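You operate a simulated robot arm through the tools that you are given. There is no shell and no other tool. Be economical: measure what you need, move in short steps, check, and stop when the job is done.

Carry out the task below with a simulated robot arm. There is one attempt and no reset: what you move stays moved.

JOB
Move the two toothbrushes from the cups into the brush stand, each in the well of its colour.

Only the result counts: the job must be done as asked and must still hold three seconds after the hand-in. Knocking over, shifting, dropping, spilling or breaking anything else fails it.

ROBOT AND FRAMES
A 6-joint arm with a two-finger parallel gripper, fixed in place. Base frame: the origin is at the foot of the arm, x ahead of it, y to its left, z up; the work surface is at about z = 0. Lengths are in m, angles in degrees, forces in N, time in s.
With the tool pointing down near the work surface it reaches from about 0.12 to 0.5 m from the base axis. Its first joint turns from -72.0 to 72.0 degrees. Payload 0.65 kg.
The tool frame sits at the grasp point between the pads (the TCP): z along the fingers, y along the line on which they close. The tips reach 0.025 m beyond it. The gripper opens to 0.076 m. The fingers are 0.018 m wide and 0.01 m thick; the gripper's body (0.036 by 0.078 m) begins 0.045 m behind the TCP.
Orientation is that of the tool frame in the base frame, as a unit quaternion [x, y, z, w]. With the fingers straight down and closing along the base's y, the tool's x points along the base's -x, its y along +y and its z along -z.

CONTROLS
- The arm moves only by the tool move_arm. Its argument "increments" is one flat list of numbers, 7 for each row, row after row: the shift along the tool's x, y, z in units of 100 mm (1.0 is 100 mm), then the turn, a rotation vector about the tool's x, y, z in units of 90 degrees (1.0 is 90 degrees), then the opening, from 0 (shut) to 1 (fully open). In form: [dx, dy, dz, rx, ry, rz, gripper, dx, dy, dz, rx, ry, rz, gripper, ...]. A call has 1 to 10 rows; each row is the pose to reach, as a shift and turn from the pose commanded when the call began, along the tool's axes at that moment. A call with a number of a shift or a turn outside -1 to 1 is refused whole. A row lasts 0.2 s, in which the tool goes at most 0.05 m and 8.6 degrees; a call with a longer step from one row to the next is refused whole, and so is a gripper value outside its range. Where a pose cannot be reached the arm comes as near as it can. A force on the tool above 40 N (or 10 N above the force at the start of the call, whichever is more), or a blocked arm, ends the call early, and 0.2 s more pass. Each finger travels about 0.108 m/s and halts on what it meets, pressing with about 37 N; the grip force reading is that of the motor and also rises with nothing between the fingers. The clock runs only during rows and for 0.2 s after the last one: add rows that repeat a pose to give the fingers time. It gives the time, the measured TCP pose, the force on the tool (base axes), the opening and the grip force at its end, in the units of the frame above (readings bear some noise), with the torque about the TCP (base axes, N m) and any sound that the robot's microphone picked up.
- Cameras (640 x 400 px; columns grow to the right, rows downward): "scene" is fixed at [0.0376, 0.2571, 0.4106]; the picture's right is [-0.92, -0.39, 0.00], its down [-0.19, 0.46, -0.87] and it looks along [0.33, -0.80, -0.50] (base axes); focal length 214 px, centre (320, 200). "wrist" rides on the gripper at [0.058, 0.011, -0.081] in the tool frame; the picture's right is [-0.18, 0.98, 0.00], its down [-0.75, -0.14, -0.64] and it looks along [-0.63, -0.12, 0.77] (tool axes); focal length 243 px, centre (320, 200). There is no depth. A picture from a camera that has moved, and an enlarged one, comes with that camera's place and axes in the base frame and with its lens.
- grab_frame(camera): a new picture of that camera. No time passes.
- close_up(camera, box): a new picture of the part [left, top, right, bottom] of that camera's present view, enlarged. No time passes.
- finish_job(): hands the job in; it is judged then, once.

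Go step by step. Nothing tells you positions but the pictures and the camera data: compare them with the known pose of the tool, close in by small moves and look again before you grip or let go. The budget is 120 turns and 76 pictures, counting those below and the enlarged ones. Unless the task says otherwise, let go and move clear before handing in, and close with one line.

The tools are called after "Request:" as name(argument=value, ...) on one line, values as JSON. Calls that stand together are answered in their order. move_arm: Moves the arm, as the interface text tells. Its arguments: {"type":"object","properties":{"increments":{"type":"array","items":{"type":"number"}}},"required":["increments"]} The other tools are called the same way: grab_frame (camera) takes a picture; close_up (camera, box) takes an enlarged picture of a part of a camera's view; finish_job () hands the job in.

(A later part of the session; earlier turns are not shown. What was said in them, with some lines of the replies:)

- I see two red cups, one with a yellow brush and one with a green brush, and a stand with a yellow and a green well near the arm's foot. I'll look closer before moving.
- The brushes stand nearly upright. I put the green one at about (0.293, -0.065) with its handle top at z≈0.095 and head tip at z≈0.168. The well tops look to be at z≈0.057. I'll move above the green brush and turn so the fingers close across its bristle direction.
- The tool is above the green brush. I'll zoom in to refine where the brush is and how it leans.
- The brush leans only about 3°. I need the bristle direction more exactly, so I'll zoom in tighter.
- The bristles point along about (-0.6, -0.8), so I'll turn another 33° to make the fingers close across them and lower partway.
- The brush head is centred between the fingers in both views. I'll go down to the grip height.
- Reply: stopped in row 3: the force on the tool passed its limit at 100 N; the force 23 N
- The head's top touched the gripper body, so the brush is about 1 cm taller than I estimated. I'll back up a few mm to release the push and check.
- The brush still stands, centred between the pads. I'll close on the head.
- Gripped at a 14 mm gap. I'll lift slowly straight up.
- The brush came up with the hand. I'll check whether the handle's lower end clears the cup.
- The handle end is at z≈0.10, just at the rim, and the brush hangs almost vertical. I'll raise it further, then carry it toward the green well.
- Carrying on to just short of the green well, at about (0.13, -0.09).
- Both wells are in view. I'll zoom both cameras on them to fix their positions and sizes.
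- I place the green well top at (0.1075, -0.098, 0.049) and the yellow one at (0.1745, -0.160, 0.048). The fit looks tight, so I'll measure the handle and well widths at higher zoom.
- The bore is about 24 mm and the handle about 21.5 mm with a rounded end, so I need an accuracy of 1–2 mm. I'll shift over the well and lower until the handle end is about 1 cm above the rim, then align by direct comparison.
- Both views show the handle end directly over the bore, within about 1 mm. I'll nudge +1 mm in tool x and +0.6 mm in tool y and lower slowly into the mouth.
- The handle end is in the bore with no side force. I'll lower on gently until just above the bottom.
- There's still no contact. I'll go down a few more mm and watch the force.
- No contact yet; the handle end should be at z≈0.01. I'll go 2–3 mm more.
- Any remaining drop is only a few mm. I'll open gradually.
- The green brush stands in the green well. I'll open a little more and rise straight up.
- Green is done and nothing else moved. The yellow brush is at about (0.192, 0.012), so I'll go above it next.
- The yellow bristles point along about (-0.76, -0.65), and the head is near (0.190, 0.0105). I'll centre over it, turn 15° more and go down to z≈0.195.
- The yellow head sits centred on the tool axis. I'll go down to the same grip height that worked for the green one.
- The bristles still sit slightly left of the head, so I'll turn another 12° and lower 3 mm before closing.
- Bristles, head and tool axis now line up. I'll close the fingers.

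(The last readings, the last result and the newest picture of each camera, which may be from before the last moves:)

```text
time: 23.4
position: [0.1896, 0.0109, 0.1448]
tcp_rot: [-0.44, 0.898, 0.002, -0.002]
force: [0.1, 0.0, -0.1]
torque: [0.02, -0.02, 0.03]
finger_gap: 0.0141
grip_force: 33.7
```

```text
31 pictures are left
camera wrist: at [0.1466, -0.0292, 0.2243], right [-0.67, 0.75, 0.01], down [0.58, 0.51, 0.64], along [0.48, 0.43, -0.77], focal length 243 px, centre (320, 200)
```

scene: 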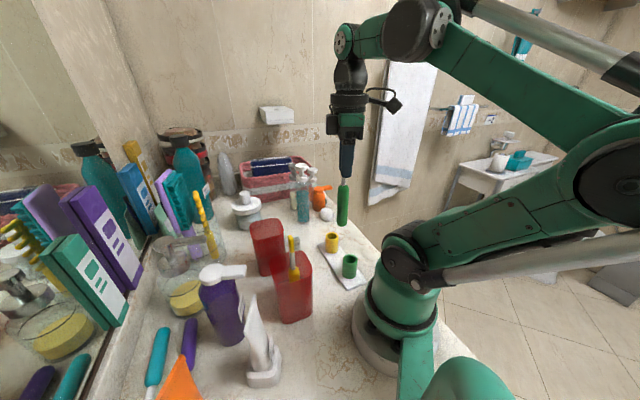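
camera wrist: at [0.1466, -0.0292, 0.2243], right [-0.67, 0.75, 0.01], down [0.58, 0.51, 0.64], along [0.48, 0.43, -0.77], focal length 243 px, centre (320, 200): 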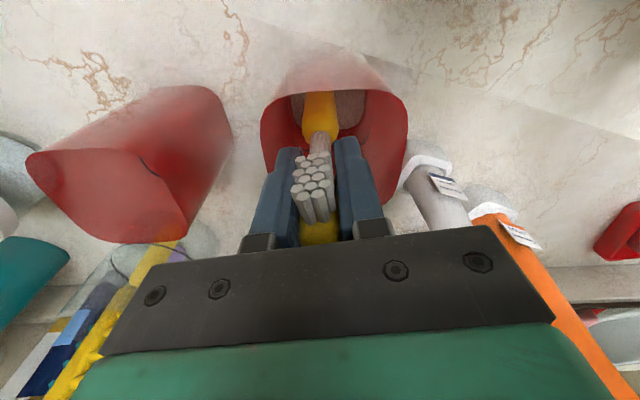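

Held the same way as the green one. I'll lift straight up.

Request:
move_arm(increments=[0, 0, -0.1, 0, 0, 0, 0, 0, 0, -0.25, 0, 0, 0, 0, 0, 0, -0.4, 0, 0, 0, 0, 0, 0, -0.55, 0, 0, 0, 0, 0, 0, -0.7, 0, 0, 0, 0, 0, 0, -0.85, 0, 0, 0, 0, 0, 0, -1, 0, 0, 0, 0, 0, 0, -1, 0, 0, 0, 0])

Request:
close_up(camera="scene", box=[230, 160, 390, 330])

```text
time: 25.1
position: [0.1897, 0.0108, 0.244]
tcp_rot: [-0.441, 0.898, 0.002, -0.001]
force: [-0.5, 0.0, 0.0]
torque: [0.05, 0.0, -0.02]
finger_gap: 0.0141
grip_force: 33.5
```

```text
2.35 times, centred on (310, 245) of scene
camera zoom: at [0.0376, 0.2571, 0.4106], right [-0.92, -0.39, 0.0], down [-0.19, 0.46, -0.87], along [0.33, -0.8, -0.5], focal length 505 px, centre (344, 94)
```

zoom: 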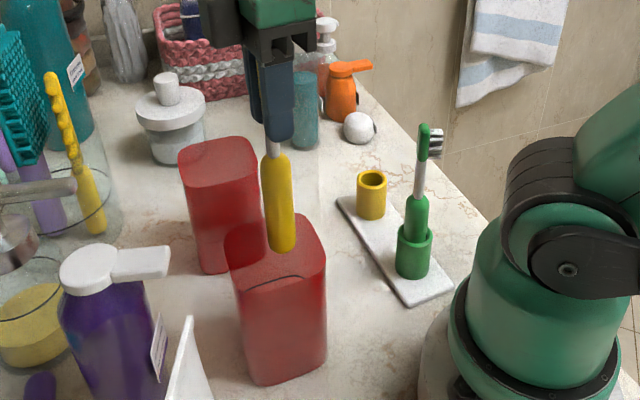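

The yellow brush is out and hangs nearly straight. I'll raise it 6 cm more and carry it toward the yellow well, turning back on the way.

Request:
move_arm(increments=[0, 0, -0.3, 0, 0, 0, 0, 0, 0, -0.6, 0, 0, 0, 0, 0.17, -0.11, -0.6, 0, 0, 0.075, 0, 0.34, -0.23, -0.6, 0, 0, 0.15, 0, 0.5, -0.34, -0.6, 0, 0, 0.225, 0, 0.67, -0.456, -0.6, 0, 0, 0.3, 0, 0.67, -0.456, -0.6, 0, 0, 0.3, 0])

```text
time: 26.8
position: [0.1857, -0.0722, 0.3033]
tcp_rot: [-0.219, 0.976, 0.001, -0.004]
force: [-0.4, 0.1, -1.0]
torque: [0.0, 0.0, -0.02]
finger_gap: 0.014
grip_force: 34.1
```

Now on to above the yellow well at about (0.1745, -0.160).

Request:
move_arm(increments=[0.12, -0.19, 0, 0, 0, 0.05, 0, 0.24, -0.37, 0, 0, 0, 0.1, 0, 0.36, -0.56, 0, 0, 0, 0.16, 0, 0.476, -0.746, 0, 0, 0, 0.16, 0, 0.476, -0.746, 0.3, 0, 0, 0.16, 0, 0.476, -0.746, 0.6, 0, 0, 0.16, 0, 0.476, -0.746, 0.8, 0, 0, 0.16, 0, 0.476, -0.746, 0.8, 0, 0, 0.16, 0])

Request:
grab_frame(camera="wrist")

Request:
close_up(camera="scene", box=[305, 195, 375, 265])

```text
time: 28.6
position: [0.1744, -0.1579, 0.2229]
tcp_rot: [-0.095, 0.995, 0.001, -0.002]
force: [-0.3, -0.1, 0.2]
torque: [-0.03, -0.01, 0.0]
finger_gap: 0.0143
grip_force: 33.7
```

```text
29 pictures are left
camera wrist: at [0.1151, -0.1592, 0.3035], right [-0.01, 1.0, 0.0], down [0.77, 0.0, 0.64], along [0.64, 0.01, -0.77], focal length 243 px, centre (320, 200)
```

wrist: 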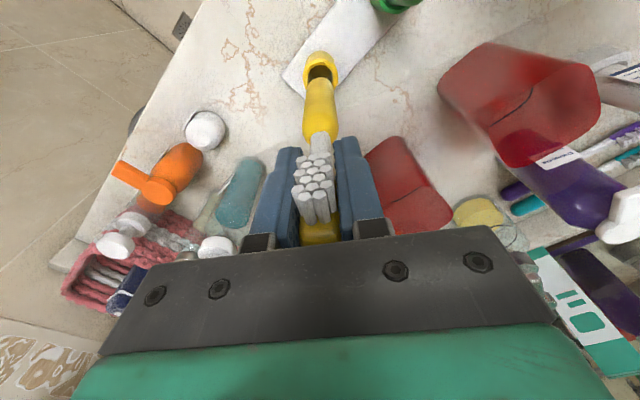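

```text
5.71 times, centred on (340, 230) of scene
camera zoom: at [0.0376, 0.2571, 0.4106], right [-0.92, -0.39, 0.0], down [-0.19, 0.46, -0.87], along [0.33, -0.8, -0.5], focal length 1226 px, centre (206, 29)
```

zoom: 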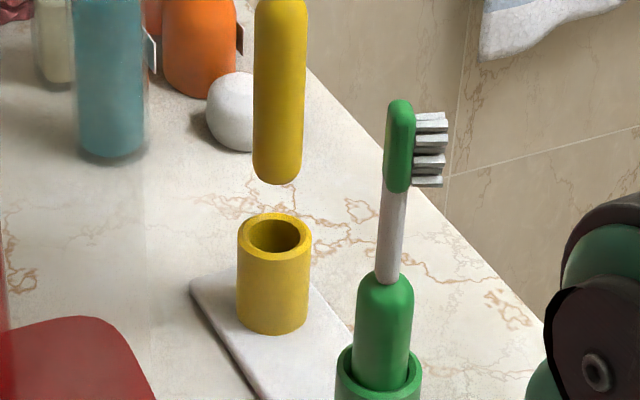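

Request:
close_up(camera="wrist", box=[270, 30, 370, 150])

```text
3.33 times, centred on (320, 90) of wrist
camera zoom: at [0.1151, -0.1592, 0.3035], right [-0.01, 1.0, 0.0], down [0.77, 0.0, 0.64], along [0.64, 0.01, -0.77], focal length 809 px, centre (320, 567)
```

zoom: 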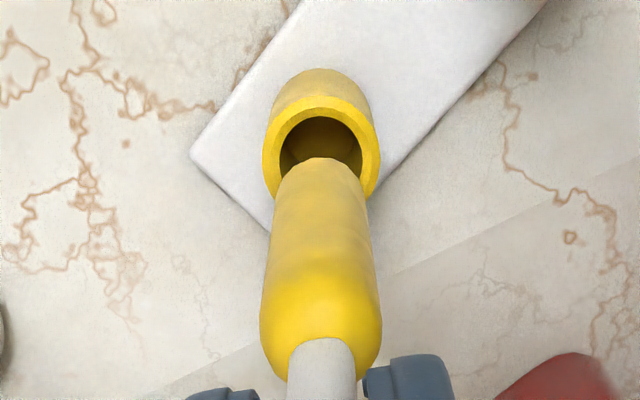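

Both views show the handle end lined up over the yellow bore. I'll lower slowly into the mouth.

Request:
move_arm(increments=[0, 0, 0.1, 0, 0, 0, 0, 0, 0, 0.2, 0, 0, 0, 0, 0, 0, 0.26, 0, 0, 0, 0, 0, 0, 0.33, 0, 0, 0, 0, 0, 0, 0.4, 0, 0, 0, 0])

Request:
close_up(camera="wrist", box=[270, 30, 370, 150])

Request:
close_up(camera="scene", box=[305, 195, 375, 265])

```text
time: 29.8
position: [0.173, -0.1574, 0.1826]
tcp_rot: [-0.095, 0.995, 0.002, -0.002]
force: [-1.0, 0.6, -0.1]
torque: [0.03, 0.0, -0.01]
finger_gap: 0.0143
grip_force: 34.1
```

```text
3.33 times, centred on (320, 90) of wrist
camera zoom: at [0.1154, -0.1589, 0.2637], right [-0.01, 1.0, 0.0], down [0.77, 0.0, 0.64], along [0.64, 0.01, -0.77], focal length 809 px, centre (320, 567)
```

zoom: 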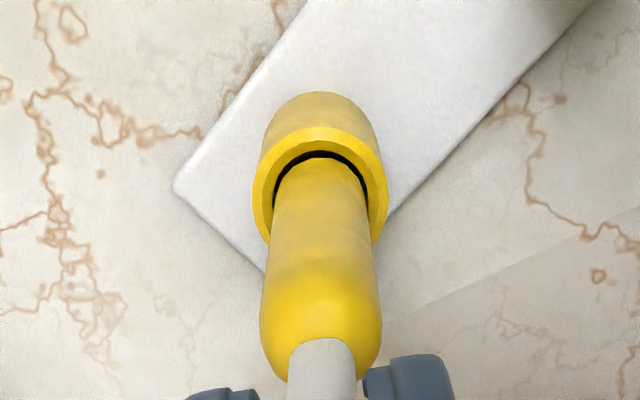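

```text
5.71 times, centred on (340, 230) of scene
camera zoom: at [0.0376, 0.2571, 0.4106], right [-0.92, -0.39, 0.0], down [-0.19, 0.46, -0.87], along [0.33, -0.8, -0.5], focal length 1226 px, centre (206, 29)
```

zoom: 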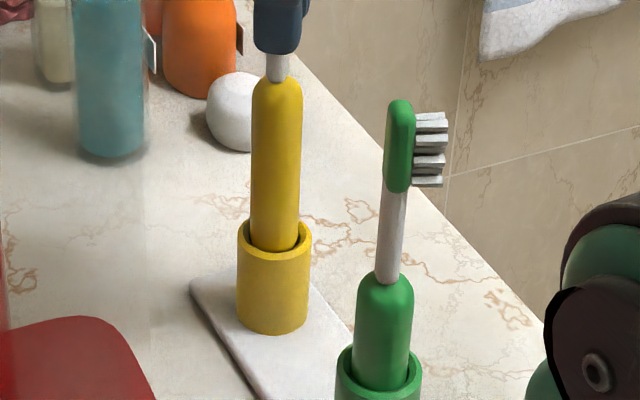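

The handle is in the bore with no side force. I'll lower on in small steps.

Request:
move_arm(increments=[0, 0, 0.05, 0, 0, 0, 0, 0, 0, 0.1, 0, 0, 0, 0, 0, 0, 0.15, 0, 0, 0, 0, 0, 0, 0.2, 0, 0, 0, 0, 0, 0, 0.25, 0, 0, 0, 0])

```text
time: 30.9
position: [0.1737, -0.1584, 0.1599]
tcp_rot: [-0.095, 0.995, 0.002, -0.003]
force: [-0.4, 0.4, -0.5]
torque: [0.01, -0.04, -0.01]
finger_gap: 0.0143
grip_force: 34.1
```

Request:
move_arm(increments=[0, 0, 0.03, 0, 0, 0, 0, 0, 0, 0.06, 0, 0, 0, 0, 0, 0, 0.085, 0, 0, 0, 0, 0, 0, 0.11, 0, 0, 0, 0])

Request:
close_up(camera="scene", box=[305, 175, 375, 285])

```text
time: 31.9
position: [0.1743, -0.1577, 0.1475]
tcp_rot: [-0.095, 0.995, 0.002, -0.003]
force: [-0.2, 0.6, 0.8]
torque: [0.02, 0.01, 0.01]
finger_gap: 0.014
grip_force: 33.7
```

```text
3.64 times, centred on (340, 230) of scene
camera zoom: at [0.0376, 0.2571, 0.4106], right [-0.92, -0.39, 0.0], down [-0.19, 0.46, -0.87], along [0.33, -0.8, -0.5], focal length 780 px, centre (247, 91)
```

zoom: 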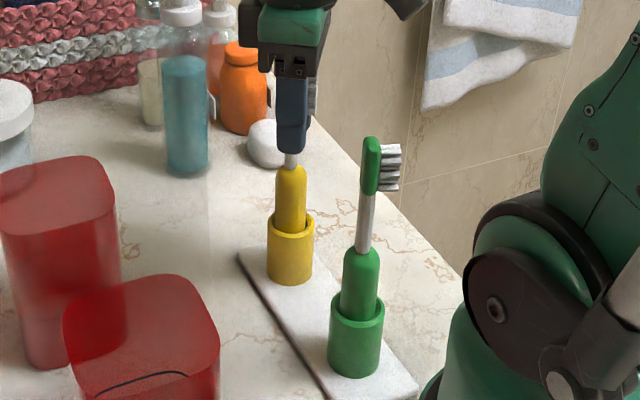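

The yellow brush is at the same depth as the green one was at release. I'll open gradually and then rise.

Request:
move_arm(increments=[0, 0, 0, 0, 0, 0, 0.2, 0, 0, 0, 0, 0, 0, 0.25, 0, 0, 0, 0, 0, 0, 0.35, 0, 0, 0, 0, 0, 0, 0.5, 0, 0, 0, 0, 0, 0, 0.6])

Request:
grab_frame(camera="wrist")

```text
time: 33.1
position: [0.1734, -0.1578, 0.1469]
tcp_rot: [-0.095, 0.995, 0.002, -0.003]
force: [-0.6, 0.4, -0.9]
torque: [0.0, -0.01, -0.02]
finger_gap: 0.0455
grip_force: 0.0
```

```text
23 pictures are left
camera wrist: at [0.1155, -0.159, 0.228], right [-0.01, 1.0, 0.0], down [0.77, 0.0, 0.64], along [0.64, 0.01, -0.77], focal length 243 px, centre (320, 200)
```

wrist: 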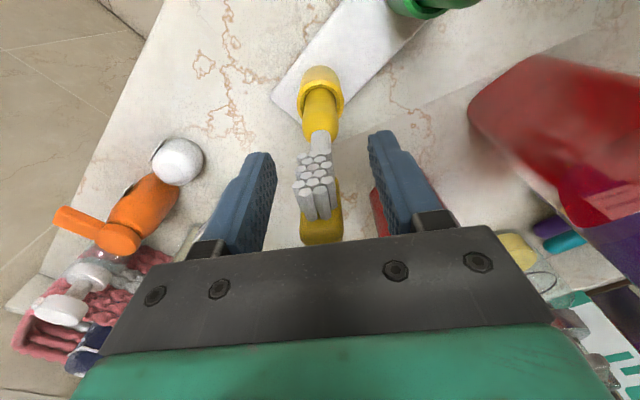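

Released and standing. I'll rise straight up and check the whole scene.

Request:
move_arm(increments=[0, 0, -0.1, 0, 0, 0, 0.6, 0, 0, -0.3, 0, 0, 0, 0.6, 0, 0, -0.55, 0, 0, 0, 0.6, 0, 0, -0.8, 0, 0, 0, 0.6, 0, 0, -1, 0, 0, 0, 0.6, 0, 0, -1, 0, 0, 0, 0.6])

Request:
grab_frame(camera="scene")

Request:
close_up(camera="scene", box=[305, 185, 385, 295])

```text
time: 34.5
position: [0.1756, -0.1586, 0.2481]
tcp_rot: [-0.095, 0.995, 0.001, -0.003]
force: [0.3, 0.3, -0.8]
torque: [0.01, -0.02, 0.02]
finger_gap: 0.0455
grip_force: 0.0
```

```text
22 pictures are left
```

scene: 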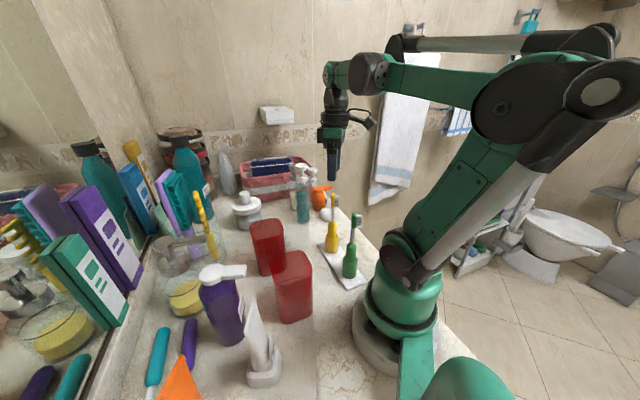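

```text
3.64 times, centred on (345, 240) of scene
camera zoom: at [0.0376, 0.2571, 0.4106], right [-0.92, -0.39, 0.0], down [-0.19, 0.46, -0.87], along [0.33, -0.8, -0.5], focal length 780 px, centre (229, 54)
```

zoom: 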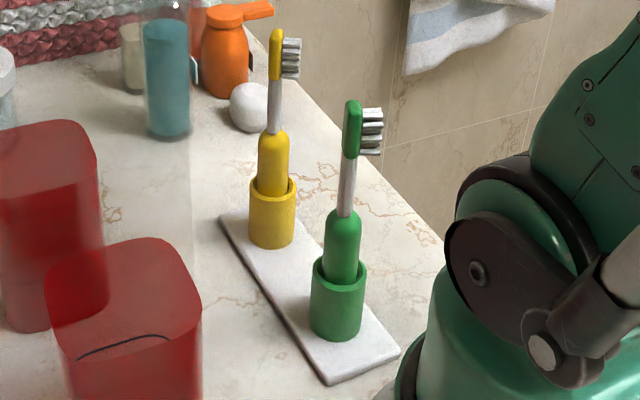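

Both brushes stand in the wells of their colours, the cups and everything else are where they were, and the hand is clear. I'm handing in.

Request:
finish_job()

```text
The job is handed in.
```

The yellow and green toothbrushes are out of the cups and stand in the wells of their colours. In the last picture nothing else had been knocked over or visibly moved.
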